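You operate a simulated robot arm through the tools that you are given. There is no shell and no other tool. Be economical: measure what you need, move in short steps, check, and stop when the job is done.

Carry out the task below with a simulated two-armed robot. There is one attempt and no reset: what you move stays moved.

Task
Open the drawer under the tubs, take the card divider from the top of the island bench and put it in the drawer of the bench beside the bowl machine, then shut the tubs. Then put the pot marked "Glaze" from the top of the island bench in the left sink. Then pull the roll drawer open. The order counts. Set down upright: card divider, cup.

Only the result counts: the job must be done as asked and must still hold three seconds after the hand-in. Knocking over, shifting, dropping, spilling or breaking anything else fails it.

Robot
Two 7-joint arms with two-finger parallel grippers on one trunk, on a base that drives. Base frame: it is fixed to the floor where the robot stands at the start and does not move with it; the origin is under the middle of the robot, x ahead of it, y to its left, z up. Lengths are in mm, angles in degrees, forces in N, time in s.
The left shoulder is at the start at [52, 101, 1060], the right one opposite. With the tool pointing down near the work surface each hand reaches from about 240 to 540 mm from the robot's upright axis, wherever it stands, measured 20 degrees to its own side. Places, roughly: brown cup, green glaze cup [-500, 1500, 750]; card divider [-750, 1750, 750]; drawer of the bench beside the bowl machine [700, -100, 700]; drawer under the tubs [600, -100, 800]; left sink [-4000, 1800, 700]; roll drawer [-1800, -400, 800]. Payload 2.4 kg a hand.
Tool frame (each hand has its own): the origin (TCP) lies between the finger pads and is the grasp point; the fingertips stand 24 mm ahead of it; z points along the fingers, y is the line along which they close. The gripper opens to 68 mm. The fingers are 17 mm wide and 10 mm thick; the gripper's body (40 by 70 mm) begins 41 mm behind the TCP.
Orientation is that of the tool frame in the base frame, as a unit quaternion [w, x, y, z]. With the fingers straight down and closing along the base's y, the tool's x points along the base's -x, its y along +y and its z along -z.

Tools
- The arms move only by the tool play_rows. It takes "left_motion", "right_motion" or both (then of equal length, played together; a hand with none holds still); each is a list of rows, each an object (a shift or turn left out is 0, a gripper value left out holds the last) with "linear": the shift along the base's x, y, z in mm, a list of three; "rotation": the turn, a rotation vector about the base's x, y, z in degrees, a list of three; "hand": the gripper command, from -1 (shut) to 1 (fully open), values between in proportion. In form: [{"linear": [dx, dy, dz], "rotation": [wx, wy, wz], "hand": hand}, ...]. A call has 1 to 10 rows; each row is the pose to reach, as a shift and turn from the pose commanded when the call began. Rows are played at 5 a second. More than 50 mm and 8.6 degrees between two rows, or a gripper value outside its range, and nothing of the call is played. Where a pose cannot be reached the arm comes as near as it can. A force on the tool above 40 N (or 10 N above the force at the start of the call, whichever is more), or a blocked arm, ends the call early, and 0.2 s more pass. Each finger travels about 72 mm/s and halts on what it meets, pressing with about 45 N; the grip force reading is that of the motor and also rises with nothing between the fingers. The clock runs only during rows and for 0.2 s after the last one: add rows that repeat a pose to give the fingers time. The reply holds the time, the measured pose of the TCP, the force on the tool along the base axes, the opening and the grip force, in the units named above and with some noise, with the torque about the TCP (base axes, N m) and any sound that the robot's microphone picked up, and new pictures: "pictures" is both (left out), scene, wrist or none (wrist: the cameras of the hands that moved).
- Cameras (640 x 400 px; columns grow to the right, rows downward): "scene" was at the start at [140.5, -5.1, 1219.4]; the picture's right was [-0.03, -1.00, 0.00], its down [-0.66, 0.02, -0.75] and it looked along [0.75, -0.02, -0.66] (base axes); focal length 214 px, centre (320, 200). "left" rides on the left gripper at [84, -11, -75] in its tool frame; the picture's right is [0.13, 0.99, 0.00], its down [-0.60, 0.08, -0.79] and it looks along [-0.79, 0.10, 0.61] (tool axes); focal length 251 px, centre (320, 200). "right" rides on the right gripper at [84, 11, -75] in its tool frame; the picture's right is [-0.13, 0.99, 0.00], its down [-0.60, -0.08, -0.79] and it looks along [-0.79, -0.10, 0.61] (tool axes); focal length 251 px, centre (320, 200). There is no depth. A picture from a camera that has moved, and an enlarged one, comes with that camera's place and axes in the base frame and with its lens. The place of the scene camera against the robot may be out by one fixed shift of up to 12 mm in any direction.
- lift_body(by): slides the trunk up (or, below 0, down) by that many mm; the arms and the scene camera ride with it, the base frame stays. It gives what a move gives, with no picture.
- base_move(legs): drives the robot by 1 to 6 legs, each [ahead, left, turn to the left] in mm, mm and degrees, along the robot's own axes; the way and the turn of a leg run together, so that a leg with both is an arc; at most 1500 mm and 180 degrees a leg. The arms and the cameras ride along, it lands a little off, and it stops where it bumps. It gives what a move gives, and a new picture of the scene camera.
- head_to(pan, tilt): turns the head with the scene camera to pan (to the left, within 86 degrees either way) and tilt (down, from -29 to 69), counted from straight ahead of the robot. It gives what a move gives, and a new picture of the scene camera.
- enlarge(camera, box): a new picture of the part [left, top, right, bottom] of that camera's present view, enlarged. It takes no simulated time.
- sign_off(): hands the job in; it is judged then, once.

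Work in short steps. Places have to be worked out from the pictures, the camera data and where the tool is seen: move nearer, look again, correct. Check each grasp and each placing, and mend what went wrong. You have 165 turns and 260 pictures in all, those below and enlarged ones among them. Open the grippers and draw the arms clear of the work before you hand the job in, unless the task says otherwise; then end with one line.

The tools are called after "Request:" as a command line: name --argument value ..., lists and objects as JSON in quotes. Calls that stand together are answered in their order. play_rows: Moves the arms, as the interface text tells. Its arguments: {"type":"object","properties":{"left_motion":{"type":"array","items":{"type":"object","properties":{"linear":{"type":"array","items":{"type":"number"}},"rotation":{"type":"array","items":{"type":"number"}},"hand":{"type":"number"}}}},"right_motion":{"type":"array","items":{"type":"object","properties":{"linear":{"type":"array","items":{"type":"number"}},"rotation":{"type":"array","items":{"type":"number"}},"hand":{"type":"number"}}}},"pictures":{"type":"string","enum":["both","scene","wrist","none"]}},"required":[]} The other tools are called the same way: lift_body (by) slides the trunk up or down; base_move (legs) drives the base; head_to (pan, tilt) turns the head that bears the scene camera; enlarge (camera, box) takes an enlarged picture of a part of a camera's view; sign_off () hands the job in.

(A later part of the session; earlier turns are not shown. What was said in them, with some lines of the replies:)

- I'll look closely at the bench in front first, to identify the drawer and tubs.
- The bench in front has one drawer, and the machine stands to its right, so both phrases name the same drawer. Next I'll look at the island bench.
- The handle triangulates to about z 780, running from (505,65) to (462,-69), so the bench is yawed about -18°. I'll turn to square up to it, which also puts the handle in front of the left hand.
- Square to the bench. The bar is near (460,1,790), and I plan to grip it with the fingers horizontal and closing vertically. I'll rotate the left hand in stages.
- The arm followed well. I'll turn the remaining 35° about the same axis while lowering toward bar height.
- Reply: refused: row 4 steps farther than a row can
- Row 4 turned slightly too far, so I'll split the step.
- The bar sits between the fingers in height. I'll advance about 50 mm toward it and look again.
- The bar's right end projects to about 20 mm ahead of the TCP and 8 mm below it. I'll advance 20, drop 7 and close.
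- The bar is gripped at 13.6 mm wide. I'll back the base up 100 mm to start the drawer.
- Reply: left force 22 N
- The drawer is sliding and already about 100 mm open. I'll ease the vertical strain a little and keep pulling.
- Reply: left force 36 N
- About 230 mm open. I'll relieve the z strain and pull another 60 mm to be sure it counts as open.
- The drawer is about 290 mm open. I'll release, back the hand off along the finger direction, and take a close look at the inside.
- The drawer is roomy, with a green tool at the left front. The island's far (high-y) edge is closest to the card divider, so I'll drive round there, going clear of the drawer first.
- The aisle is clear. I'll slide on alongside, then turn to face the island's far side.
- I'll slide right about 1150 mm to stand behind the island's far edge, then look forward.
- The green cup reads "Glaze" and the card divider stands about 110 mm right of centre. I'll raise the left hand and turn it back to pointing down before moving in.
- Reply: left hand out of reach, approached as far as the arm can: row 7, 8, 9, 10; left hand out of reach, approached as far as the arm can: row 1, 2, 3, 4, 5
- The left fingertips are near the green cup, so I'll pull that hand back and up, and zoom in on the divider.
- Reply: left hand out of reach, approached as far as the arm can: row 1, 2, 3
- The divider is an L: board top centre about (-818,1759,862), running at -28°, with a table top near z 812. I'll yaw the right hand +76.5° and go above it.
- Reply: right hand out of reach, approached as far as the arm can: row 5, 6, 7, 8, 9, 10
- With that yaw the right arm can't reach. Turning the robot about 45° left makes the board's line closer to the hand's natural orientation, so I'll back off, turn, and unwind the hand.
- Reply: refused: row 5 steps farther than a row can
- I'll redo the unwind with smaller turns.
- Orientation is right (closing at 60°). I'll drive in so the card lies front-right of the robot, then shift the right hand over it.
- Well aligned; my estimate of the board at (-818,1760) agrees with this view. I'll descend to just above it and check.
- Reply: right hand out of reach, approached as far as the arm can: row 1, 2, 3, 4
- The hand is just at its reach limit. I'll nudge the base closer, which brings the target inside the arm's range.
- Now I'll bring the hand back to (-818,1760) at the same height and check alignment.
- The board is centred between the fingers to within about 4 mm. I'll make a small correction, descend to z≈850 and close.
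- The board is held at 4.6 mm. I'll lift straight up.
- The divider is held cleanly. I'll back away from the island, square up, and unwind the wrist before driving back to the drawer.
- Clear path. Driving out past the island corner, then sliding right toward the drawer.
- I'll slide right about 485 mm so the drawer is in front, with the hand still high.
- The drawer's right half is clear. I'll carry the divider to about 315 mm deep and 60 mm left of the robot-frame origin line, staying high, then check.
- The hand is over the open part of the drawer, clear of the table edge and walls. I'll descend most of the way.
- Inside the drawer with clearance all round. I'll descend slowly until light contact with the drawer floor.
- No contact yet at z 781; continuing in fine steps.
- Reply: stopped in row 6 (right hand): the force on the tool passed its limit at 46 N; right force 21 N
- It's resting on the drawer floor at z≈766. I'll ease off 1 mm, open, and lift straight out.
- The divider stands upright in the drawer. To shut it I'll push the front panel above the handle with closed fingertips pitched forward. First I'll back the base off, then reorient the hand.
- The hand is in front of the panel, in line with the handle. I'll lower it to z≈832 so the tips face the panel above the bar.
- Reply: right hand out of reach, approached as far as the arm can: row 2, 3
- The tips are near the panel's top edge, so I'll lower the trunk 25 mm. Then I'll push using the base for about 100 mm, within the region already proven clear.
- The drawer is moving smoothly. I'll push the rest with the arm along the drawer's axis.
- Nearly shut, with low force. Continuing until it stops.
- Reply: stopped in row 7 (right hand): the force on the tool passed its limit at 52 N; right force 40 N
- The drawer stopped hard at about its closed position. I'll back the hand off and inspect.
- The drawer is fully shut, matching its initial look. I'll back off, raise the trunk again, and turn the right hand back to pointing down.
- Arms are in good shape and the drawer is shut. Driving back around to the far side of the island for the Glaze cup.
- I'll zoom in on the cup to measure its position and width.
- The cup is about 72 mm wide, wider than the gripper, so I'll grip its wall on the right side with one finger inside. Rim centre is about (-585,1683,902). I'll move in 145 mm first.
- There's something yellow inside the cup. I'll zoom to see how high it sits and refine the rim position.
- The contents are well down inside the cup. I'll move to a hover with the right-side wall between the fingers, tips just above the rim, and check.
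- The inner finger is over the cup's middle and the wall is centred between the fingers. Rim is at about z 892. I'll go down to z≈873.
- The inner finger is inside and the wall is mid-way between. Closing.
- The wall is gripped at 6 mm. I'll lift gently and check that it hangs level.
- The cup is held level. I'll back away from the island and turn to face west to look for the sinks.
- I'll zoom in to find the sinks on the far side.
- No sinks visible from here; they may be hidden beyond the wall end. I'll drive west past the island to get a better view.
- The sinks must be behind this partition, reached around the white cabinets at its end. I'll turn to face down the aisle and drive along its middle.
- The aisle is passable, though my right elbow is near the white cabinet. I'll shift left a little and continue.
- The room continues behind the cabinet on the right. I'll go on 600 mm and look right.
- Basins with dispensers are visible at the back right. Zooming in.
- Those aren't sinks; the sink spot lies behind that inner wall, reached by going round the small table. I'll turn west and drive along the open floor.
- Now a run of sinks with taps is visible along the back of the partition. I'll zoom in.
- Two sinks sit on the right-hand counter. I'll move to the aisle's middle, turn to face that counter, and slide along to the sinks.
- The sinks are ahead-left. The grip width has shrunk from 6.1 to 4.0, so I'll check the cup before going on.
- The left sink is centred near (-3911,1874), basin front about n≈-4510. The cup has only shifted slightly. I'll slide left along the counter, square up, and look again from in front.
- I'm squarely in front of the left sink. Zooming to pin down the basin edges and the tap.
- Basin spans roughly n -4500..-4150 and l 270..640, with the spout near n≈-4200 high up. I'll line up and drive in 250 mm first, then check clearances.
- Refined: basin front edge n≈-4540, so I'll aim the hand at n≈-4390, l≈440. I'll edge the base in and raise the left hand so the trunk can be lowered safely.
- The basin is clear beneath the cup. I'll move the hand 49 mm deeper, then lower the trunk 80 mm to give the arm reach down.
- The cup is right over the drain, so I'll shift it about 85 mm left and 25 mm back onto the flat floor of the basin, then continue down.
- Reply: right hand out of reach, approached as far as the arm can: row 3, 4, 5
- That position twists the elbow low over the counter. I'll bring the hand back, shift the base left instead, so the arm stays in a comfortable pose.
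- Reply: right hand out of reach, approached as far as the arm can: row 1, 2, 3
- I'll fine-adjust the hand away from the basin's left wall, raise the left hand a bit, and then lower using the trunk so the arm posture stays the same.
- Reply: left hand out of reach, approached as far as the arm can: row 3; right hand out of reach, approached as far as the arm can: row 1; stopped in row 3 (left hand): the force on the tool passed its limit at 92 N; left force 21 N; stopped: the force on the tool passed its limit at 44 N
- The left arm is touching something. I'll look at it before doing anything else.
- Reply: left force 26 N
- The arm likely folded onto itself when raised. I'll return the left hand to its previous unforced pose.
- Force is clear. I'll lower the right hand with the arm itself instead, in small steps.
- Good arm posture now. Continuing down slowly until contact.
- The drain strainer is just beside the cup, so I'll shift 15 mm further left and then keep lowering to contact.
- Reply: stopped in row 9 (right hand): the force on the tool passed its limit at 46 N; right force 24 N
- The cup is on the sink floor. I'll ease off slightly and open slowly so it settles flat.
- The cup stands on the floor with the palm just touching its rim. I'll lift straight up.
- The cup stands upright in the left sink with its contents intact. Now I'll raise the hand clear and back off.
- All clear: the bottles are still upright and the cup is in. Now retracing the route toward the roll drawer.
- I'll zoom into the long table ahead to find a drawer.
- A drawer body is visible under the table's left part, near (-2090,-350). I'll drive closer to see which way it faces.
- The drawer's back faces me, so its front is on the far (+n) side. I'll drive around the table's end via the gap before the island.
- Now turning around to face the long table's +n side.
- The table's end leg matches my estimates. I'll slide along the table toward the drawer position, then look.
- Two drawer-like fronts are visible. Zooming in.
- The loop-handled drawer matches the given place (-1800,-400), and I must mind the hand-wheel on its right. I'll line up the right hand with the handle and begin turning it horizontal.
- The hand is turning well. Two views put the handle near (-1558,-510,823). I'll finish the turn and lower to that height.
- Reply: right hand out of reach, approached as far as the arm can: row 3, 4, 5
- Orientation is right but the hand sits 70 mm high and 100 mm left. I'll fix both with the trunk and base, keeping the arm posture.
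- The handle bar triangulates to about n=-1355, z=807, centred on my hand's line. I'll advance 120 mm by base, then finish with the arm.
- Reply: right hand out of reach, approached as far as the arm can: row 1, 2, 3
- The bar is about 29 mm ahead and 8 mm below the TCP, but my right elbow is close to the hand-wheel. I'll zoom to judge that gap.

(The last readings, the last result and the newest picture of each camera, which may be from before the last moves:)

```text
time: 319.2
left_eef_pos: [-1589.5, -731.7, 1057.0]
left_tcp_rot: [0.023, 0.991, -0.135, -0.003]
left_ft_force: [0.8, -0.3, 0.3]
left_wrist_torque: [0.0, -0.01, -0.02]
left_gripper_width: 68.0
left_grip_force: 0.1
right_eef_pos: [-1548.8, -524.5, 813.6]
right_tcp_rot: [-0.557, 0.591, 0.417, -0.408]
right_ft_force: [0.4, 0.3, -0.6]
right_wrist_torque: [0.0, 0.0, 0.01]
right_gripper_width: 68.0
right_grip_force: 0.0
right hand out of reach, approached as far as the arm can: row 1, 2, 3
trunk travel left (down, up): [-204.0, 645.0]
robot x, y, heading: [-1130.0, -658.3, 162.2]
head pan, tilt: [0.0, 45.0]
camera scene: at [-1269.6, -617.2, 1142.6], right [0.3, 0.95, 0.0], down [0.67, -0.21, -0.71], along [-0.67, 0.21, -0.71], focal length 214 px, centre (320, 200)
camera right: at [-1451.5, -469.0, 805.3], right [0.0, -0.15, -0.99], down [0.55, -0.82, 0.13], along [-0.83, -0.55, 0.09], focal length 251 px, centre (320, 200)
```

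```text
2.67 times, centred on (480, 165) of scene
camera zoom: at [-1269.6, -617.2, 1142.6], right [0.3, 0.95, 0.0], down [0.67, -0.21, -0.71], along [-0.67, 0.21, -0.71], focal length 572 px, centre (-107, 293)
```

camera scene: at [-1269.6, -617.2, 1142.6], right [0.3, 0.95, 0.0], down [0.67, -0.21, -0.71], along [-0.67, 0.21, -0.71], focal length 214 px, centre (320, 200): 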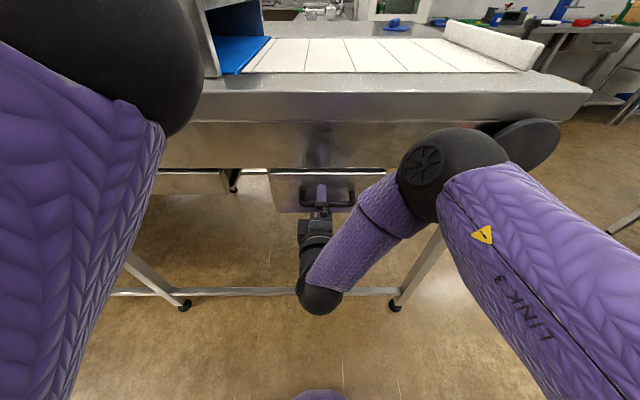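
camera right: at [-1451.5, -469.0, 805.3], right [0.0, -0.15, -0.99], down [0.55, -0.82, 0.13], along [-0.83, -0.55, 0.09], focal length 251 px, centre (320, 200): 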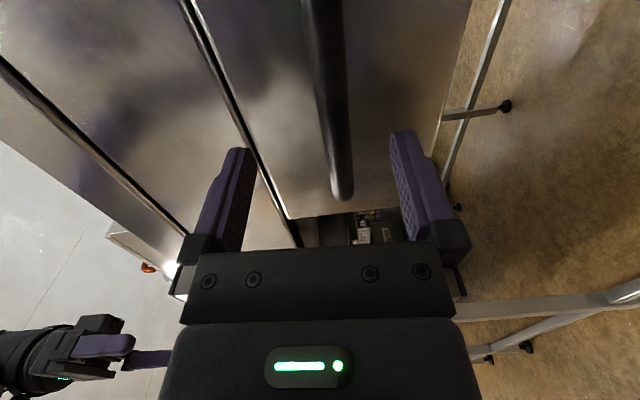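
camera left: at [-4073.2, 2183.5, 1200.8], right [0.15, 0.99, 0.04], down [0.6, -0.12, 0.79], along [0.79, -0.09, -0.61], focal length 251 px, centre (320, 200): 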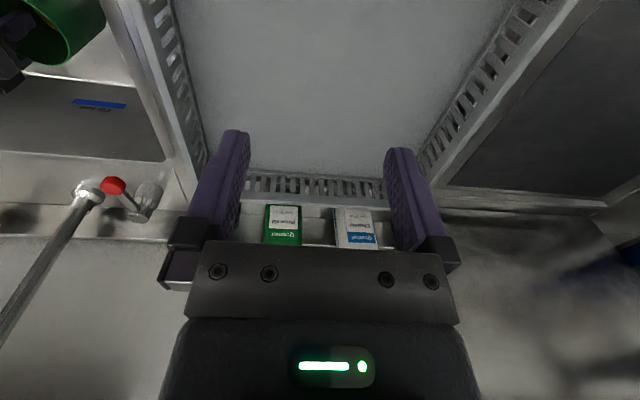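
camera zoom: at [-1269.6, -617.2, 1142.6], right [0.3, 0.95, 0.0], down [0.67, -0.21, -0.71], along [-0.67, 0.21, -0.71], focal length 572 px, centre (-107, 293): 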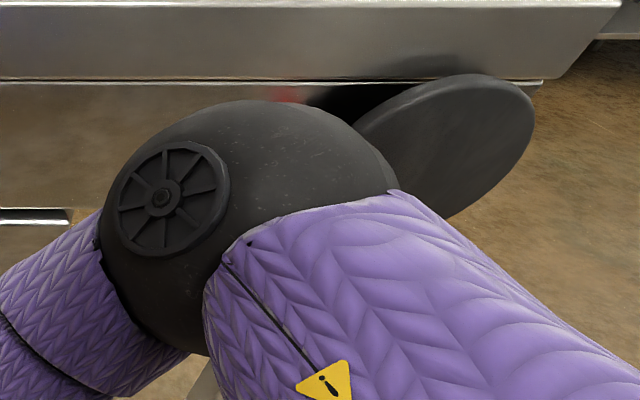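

The gap to the wheel is small, so I'll shift the base 22 mm left (gripping nearer the bar's left side), then advance 28 mm and drop slightly with the trunk.

Request:
base_move --legs '[[0, 22, 0]]'

Request:
lift_body --by -6

Request:
base_move --legs '[[28, 0, 0]]'

Request:
play_rows --right_motion '[{"hand": 1}]' --pictures "wrist"

```text
time: 320.0
left_eef_pos: [-1596.3, -753.9, 1057.5]
left_tcp_rot: [0.023, 0.99, -0.136, -0.002]
left_ft_force: [0.2, -0.3, -0.8]
left_wrist_torque: [-0.01, 0.0, -0.01]
left_gripper_width: 68.0
left_grip_force: 0.1
right_eef_pos: [-1554.9, -544.9, 815.5]
right_tcp_rot: [-0.557, 0.592, 0.416, -0.407]
right_ft_force: [-0.3, -0.4, -0.1]
right_wrist_torque: [0.0, 0.02, 0.04]
right_gripper_width: 68.0
right_grip_force: 0.1
trunk travel left (down, up): [-204.0, 645.0]
robot x, y, heading: [-1133.3, -681.1, 162.3]
head pan, tilt: [0.0, 45.0]
camera scene: at [-1276.4, -638.5, 1142.6], right [0.3, 0.95, 0.0], down [0.67, -0.22, -0.71], along [-0.67, 0.21, -0.71], focal length 214 px, centre (320, 200)
```

scene: 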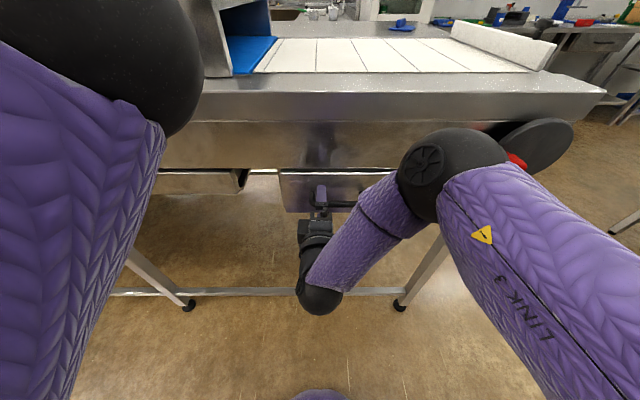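

```text
time: 320.5
left_eef_pos: [-1595.5, -753.8, 1050.7]
left_tcp_rot: [0.023, 0.99, -0.136, -0.002]
left_ft_force: [-0.2, -0.2, 0.2]
left_wrist_torque: [0.02, 0.01, -0.01]
left_gripper_width: 67.9
left_grip_force: 0.1
right_eef_pos: [-1555.3, -545.7, 809.0]
right_tcp_rot: [-0.557, 0.592, 0.416, -0.407]
right_ft_force: [0.1, -0.2, 0.1]
right_wrist_torque: [0.01, 0.02, 0.0]
right_gripper_width: 68.0
right_grip_force: 0.2
trunk travel left (down, up): [-198.0, 651.0]
robot x, y, heading: [-1134.5, -682.8, 162.4]
head pan, tilt: [0.0, 45.0]
```

```text
time: 321.4
left_eef_pos: [-1623.4, -744.6, 1051.7]
left_tcp_rot: [0.024, 0.991, -0.135, -0.002]
left_ft_force: [-0.4, 0.0, 0.0]
left_wrist_torque: [-0.03, 0.0, -0.01]
left_gripper_width: 67.8
left_grip_force: 0.0
right_eef_pos: [-1582.1, -536.3, 809.9]
right_tcp_rot: [-0.557, 0.593, 0.415, -0.407]
right_ft_force: [0.1, -0.1, 0.1]
right_wrist_torque: [0.0, 0.0, 0.02]
right_gripper_width: 68.1
right_grip_force: 0.0
trunk travel left (down, up): [-198.0, 651.0]
robot x, y, heading: [-1161.4, -677.1, 162.4]
head pan, tilt: [0.0, 45.0]
camera scene: at [-1305.4, -629.3, 1136.5], right [0.3, 0.95, 0.0], down [0.67, -0.22, -0.71], along [-0.67, 0.22, -0.71], focal length 214 px, centre (320, 200)
```

scene: 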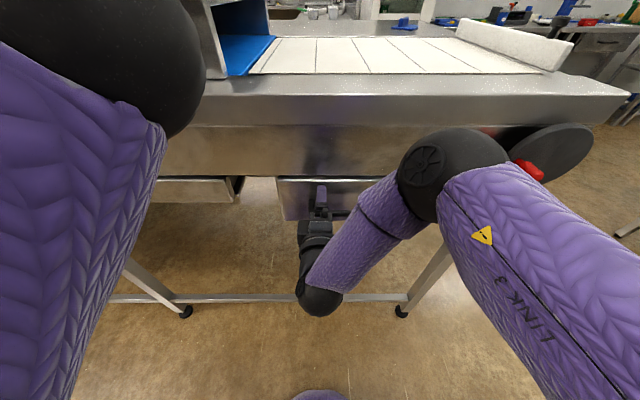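

```text
time: 321.8
left_eef_pos: [-1623.9, -744.9, 1050.8]
left_tcp_rot: [0.023, 0.99, -0.136, -0.002]
left_ft_force: [-0.1, 0.8, 0.2]
left_wrist_torque: [0.01, 0.01, 0.02]
left_gripper_width: 68.0
left_grip_force: 0.1
right_eef_pos: [-1583.2, -537.6, 808.2]
right_tcp_rot: [-0.557, 0.592, 0.416, -0.407]
right_ft_force: [-0.3, 0.0, -0.4]
right_wrist_torque: [-0.01, 0.02, 0.0]
right_gripper_width: 68.1
right_grip_force: 0.1
trunk travel left (down, up): [-198.0, 651.0]
robot x, y, heading: [-1158.9, -672.0, 162.2]
head pan, tilt: [0.0, 45.0]
camera right: at [-1485.5, -481.4, 799.2], right [0.0, -0.16, -0.99], down [0.55, -0.82, 0.13], along [-0.83, -0.55, 0.09], focal length 251 px, centre (320, 200)
```

right: 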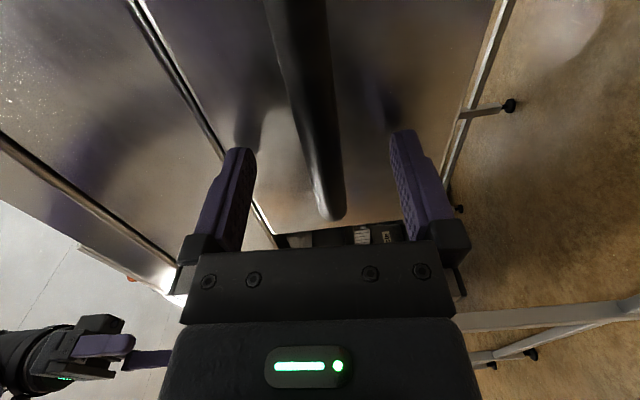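

The bar lies right between the finger pads. Closing the gripper.

Request:
play_rows --right_motion '[{"hand": 0}, {"hand": -1}, {"hand": -1}, {"hand": -1}, {"hand": -1}, {"hand": -1}]' --pictures "wrist"

```text
time: 322.8
left_eef_pos: [-1625.3, -744.8, 1050.2]
left_tcp_rot: [0.023, 0.99, -0.136, 0.0]
left_ft_force: [-0.1, 0.4, 0.7]
left_wrist_torque: [-0.03, -0.01, -0.05]
left_gripper_width: 68.0
left_grip_force: 0.1
right_eef_pos: [-1581.7, -537.4, 804.3]
right_tcp_rot: [-0.553, 0.596, 0.422, -0.402]
right_ft_force: [1.7, -2.5, -17.2]
right_wrist_torque: [0.52, -0.1, -0.55]
right_gripper_width: 13.8
right_grip_force: 33.4
trunk travel left (down, up): [-198.0, 651.0]
robot x, y, heading: [-1163.5, -674.4, 162.5]
head pan, tilt: [0.0, 45.0]
stopped in row 4 (right hand): the force on the tool passed its limit at 42 N (the readings are from after the stop); the commanded pose is now the measured one
camera right: at [-1484.3, -481.7, 796.6], right [0.01, -0.15, -0.99], down [0.55, -0.82, 0.14], along [-0.83, -0.55, 0.07], focal length 251 px, centre (320, 200)
```

right: 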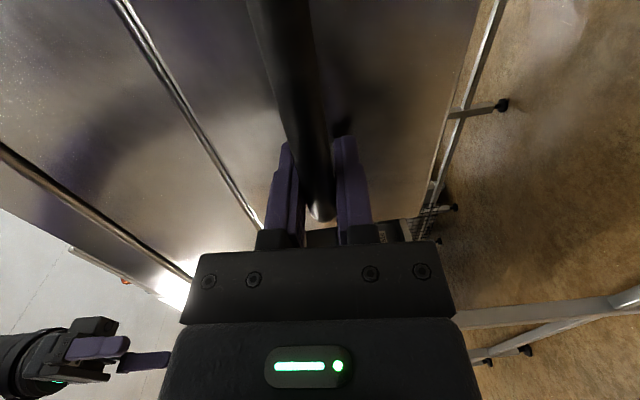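

Bar gripped at 13.8 mm. Pulling back with the base, 120 mm first.

Request:
base_move --legs '[[-120, 0, 0]]'

```text
time: 324.0
left_eef_pos: [-1512.5, -779.6, 1050.3]
left_tcp_rot: [0.023, 0.99, -0.136, -0.001]
left_ft_force: [-0.4, 0.5, -0.2]
left_wrist_torque: [-0.05, 0.03, 0.01]
left_gripper_width: 68.0
left_grip_force: 0.1
right_eef_pos: [-1469.6, -573.3, 805.3]
right_tcp_rot: [-0.553, 0.595, 0.42, -0.404]
right_ft_force: [0.1, -2.7, -32.3]
right_wrist_torque: [0.42, 0.03, 0.69]
right_gripper_width: 14.0
right_grip_force: 33.5
trunk travel left (down, up): [-198.0, 651.0]
robot x, y, heading: [-1045.9, -712.4, 162.3]
head pan, tilt: [0.0, 45.0]
camera scene: at [-1193.8, -665.3, 1136.1], right [0.31, 0.95, 0.0], down [0.68, -0.22, -0.71], along [-0.67, 0.22, -0.71], focal length 214 px, centre (320, 200)
```

scene: 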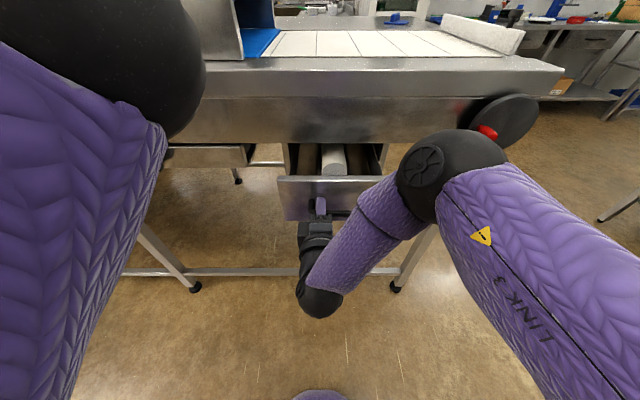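

The drawer is opening and has rolls inside, so it is the roll drawer. I'll relieve the vertical strain and pull on.

Request:
play_rows --right_motion '[{"linear": [0, 0, -2], "hand": -1}]' --pictures "none"

Request:
base_move --legs '[[-120, 0, 0]]'

```text
time: 324.4
left_eef_pos: [-1510.0, -780.0, 1050.0]
left_tcp_rot: [0.022, 0.99, -0.137, -0.002]
left_ft_force: [-0.2, -0.3, 0.1]
left_wrist_torque: [0.0, 0.05, -0.02]
left_gripper_width: 67.7
left_grip_force: 0.1
right_eef_pos: [-1468.1, -573.6, 804.8]
right_tcp_rot: [-0.554, 0.594, 0.421, -0.404]
right_ft_force: [-0.5, 0.8, -0.9]
right_wrist_torque: [0.47, -0.26, 0.9]
right_gripper_width: 13.5
right_grip_force: 33.5
trunk travel left (down, up): [-198.0, 651.0]
robot x, y, heading: [-1046.5, -709.4, 162.1]
head pan, tilt: [0.0, 45.0]
```

```text
time: 325.6
left_eef_pos: [-1394.5, -817.6, 1052.3]
left_tcp_rot: [0.023, 0.99, -0.136, -0.002]
left_ft_force: [-0.5, 0.3, 0.0]
left_wrist_torque: [0.02, -0.01, 0.0]
left_gripper_width: 68.2
left_grip_force: 0.0
right_eef_pos: [-1351.1, -610.6, 804.2]
right_tcp_rot: [-0.555, 0.594, 0.419, -0.404]
right_ft_force: [0.9, 2.0, 9.3]
right_wrist_torque: [0.49, -0.18, -0.06]
right_gripper_width: 13.7
right_grip_force: 33.4
trunk travel left (down, up): [-198.0, 651.0]
robot x, y, heading: [-934.3, -747.0, 162.3]
head pan, tilt: [0.0, 45.0]
camera scene: at [-1075.4, -702.8, 1136.7], right [0.31, 0.95, 0.0], down [0.67, -0.22, -0.71], along [-0.67, 0.22, -0.71], focal length 214 px, centre (320, 200)
```

scene: 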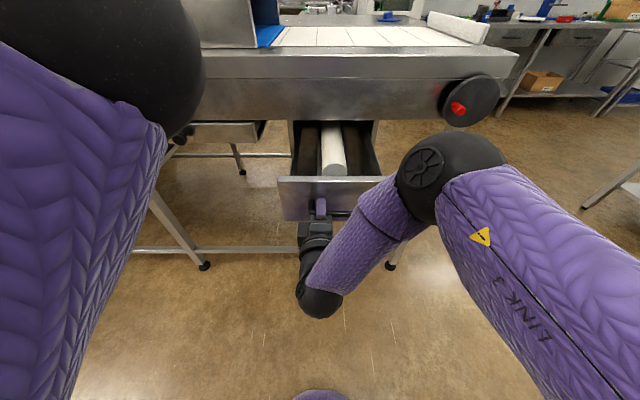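

About 240 mm open; pulling another 60 mm.

Request:
base_move --legs '[[-60, 0, 0]]'

```text
time: 326.6
left_eef_pos: [-1336.8, -834.7, 1051.5]
left_tcp_rot: [0.023, 0.99, -0.137, -0.002]
left_ft_force: [0.9, 0.3, 0.2]
left_wrist_torque: [-0.02, -0.03, -0.02]
left_gripper_width: 68.0
left_grip_force: 0.1
right_eef_pos: [-1294.7, -629.2, 804.4]
right_tcp_rot: [-0.554, 0.595, 0.419, -0.404]
right_ft_force: [1.6, 2.3, 6.3]
right_wrist_torque: [0.51, -0.23, -0.18]
right_gripper_width: 13.8
right_grip_force: 33.5
trunk travel left (down, up): [-198.0, 651.0]
robot x, y, heading: [-875.2, -765.5, 162.1]
head pan, tilt: [0.0, 45.0]
camera scene: at [-1018.4, -720.9, 1136.6], right [0.3, 0.95, 0.0], down [0.67, -0.22, -0.71], along [-0.67, 0.22, -0.71], focal length 214 px, centre (320, 200)
```

scene: 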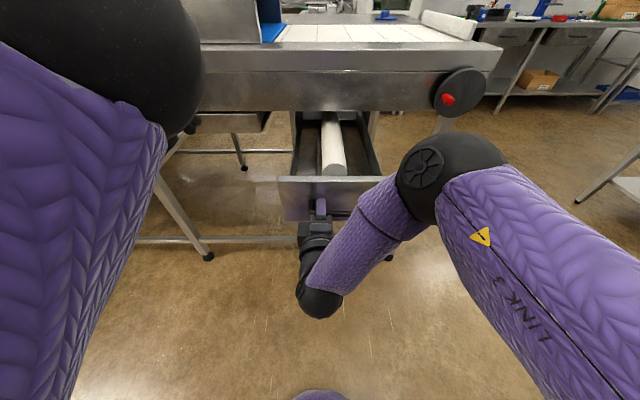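

Open about 300 mm with rolls visible inside. I'll release and back away.

Request:
play_rows --right_motion '[{"hand": -0.5}, {"hand": 0.2}, {"hand": 0.6}, {"hand": 0.6}, {"hand": 0.6}]' --pictures "none"

Request:
base_move --legs '[[-180, 0, 0]]'

Request:
play_rows --right_motion '[{"hand": 1}, {"hand": 1}]' --pictures "wrist"

```text
time: 327.8
left_eef_pos: [-1338.3, -835.6, 1050.8]
left_tcp_rot: [0.022, 0.99, -0.137, -0.002]
left_ft_force: [0.7, 0.3, -0.1]
left_wrist_torque: [-0.01, 0.05, 0.0]
left_gripper_width: 67.9
left_grip_force: 0.1
right_eef_pos: [-1295.2, -628.3, 805.5]
right_tcp_rot: [-0.555, 0.594, 0.42, -0.404]
right_ft_force: [-0.8, -0.1, -0.7]
right_wrist_torque: [-0.01, 0.02, -0.05]
right_gripper_width: 54.4
right_grip_force: 0.1
trunk travel left (down, up): [-198.0, 651.0]
robot x, y, heading: [-877.0, -767.8, 162.4]
head pan, tilt: [0.0, 45.0]
```

```text
time: 329.3
left_eef_pos: [-1172.3, -889.9, 1052.1]
left_tcp_rot: [0.022, 0.991, -0.135, -0.002]
left_ft_force: [0.1, -0.8, -0.2]
left_wrist_torque: [-0.02, 0.0, -0.01]
left_gripper_width: 67.7
left_grip_force: 0.1
right_eef_pos: [-1128.4, -682.9, 803.6]
right_tcp_rot: [-0.554, 0.595, 0.42, -0.403]
right_ft_force: [-0.3, 0.6, 0.1]
right_wrist_torque: [0.02, 0.0, -0.01]
right_gripper_width: 54.3
right_grip_force: 0.1
trunk travel left (down, up): [-198.0, 651.0]
robot x, y, heading: [-708.1, -816.4, 162.4]
head pan, tilt: [0.0, 45.0]
camera scene: at [-852.8, -774.2, 1136.5], right [0.3, 0.95, 0.0], down [0.67, -0.21, -0.71], along [-0.67, 0.21, -0.71], focal length 214 px, centre (320, 200)
```

scene: 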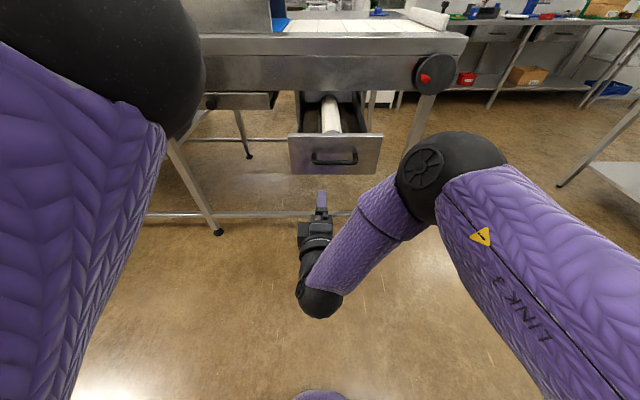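

```text
time: 329.9
left_eef_pos: [-1172.2, -889.8, 1050.4]
left_tcp_rot: [0.022, 0.99, -0.136, -0.002]
left_ft_force: [-0.1, -0.7, 1.0]
left_wrist_torque: [0.04, -0.02, 0.03]
left_gripper_width: 68.1
left_grip_force: 0.0
right_eef_pos: [-1129.7, -681.3, 804.8]
right_tcp_rot: [-0.555, 0.594, 0.42, -0.403]
right_ft_force: [0.1, -0.2, 0.9]
right_wrist_torque: [-0.03, -0.01, -0.02]
right_gripper_width: 68.1
right_grip_force: 0.0
trunk travel left (down, up): [-198.0, 651.0]
robot x, y, heading: [-708.5, -819.8, 162.6]
head pan, tilt: [0.0, 45.0]
camera right: at [-1031.2, -626.7, 795.9], right [0.01, -0.15, -0.99], down [0.55, -0.82, 0.13], along [-0.83, -0.55, 0.08], focal length 251 px, centre (320, 200)
```

right: 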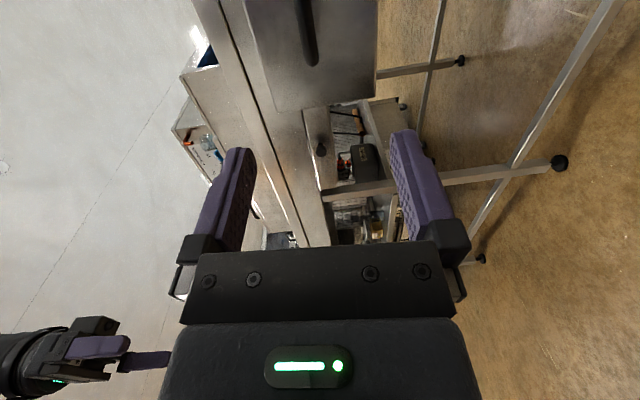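

The roll drawer is open, the grippers are open and empty, and both arms are clear of the work. Handing in.

Request:
sign_off

```text
The job is handed in.
```

I handed the job in with every step done in order: the card divider is upright in the drawer under the tubs and that drawer is shut, the green "Glaze" pot is upright in the left sink, and the roll drawer is open about 300 mm.
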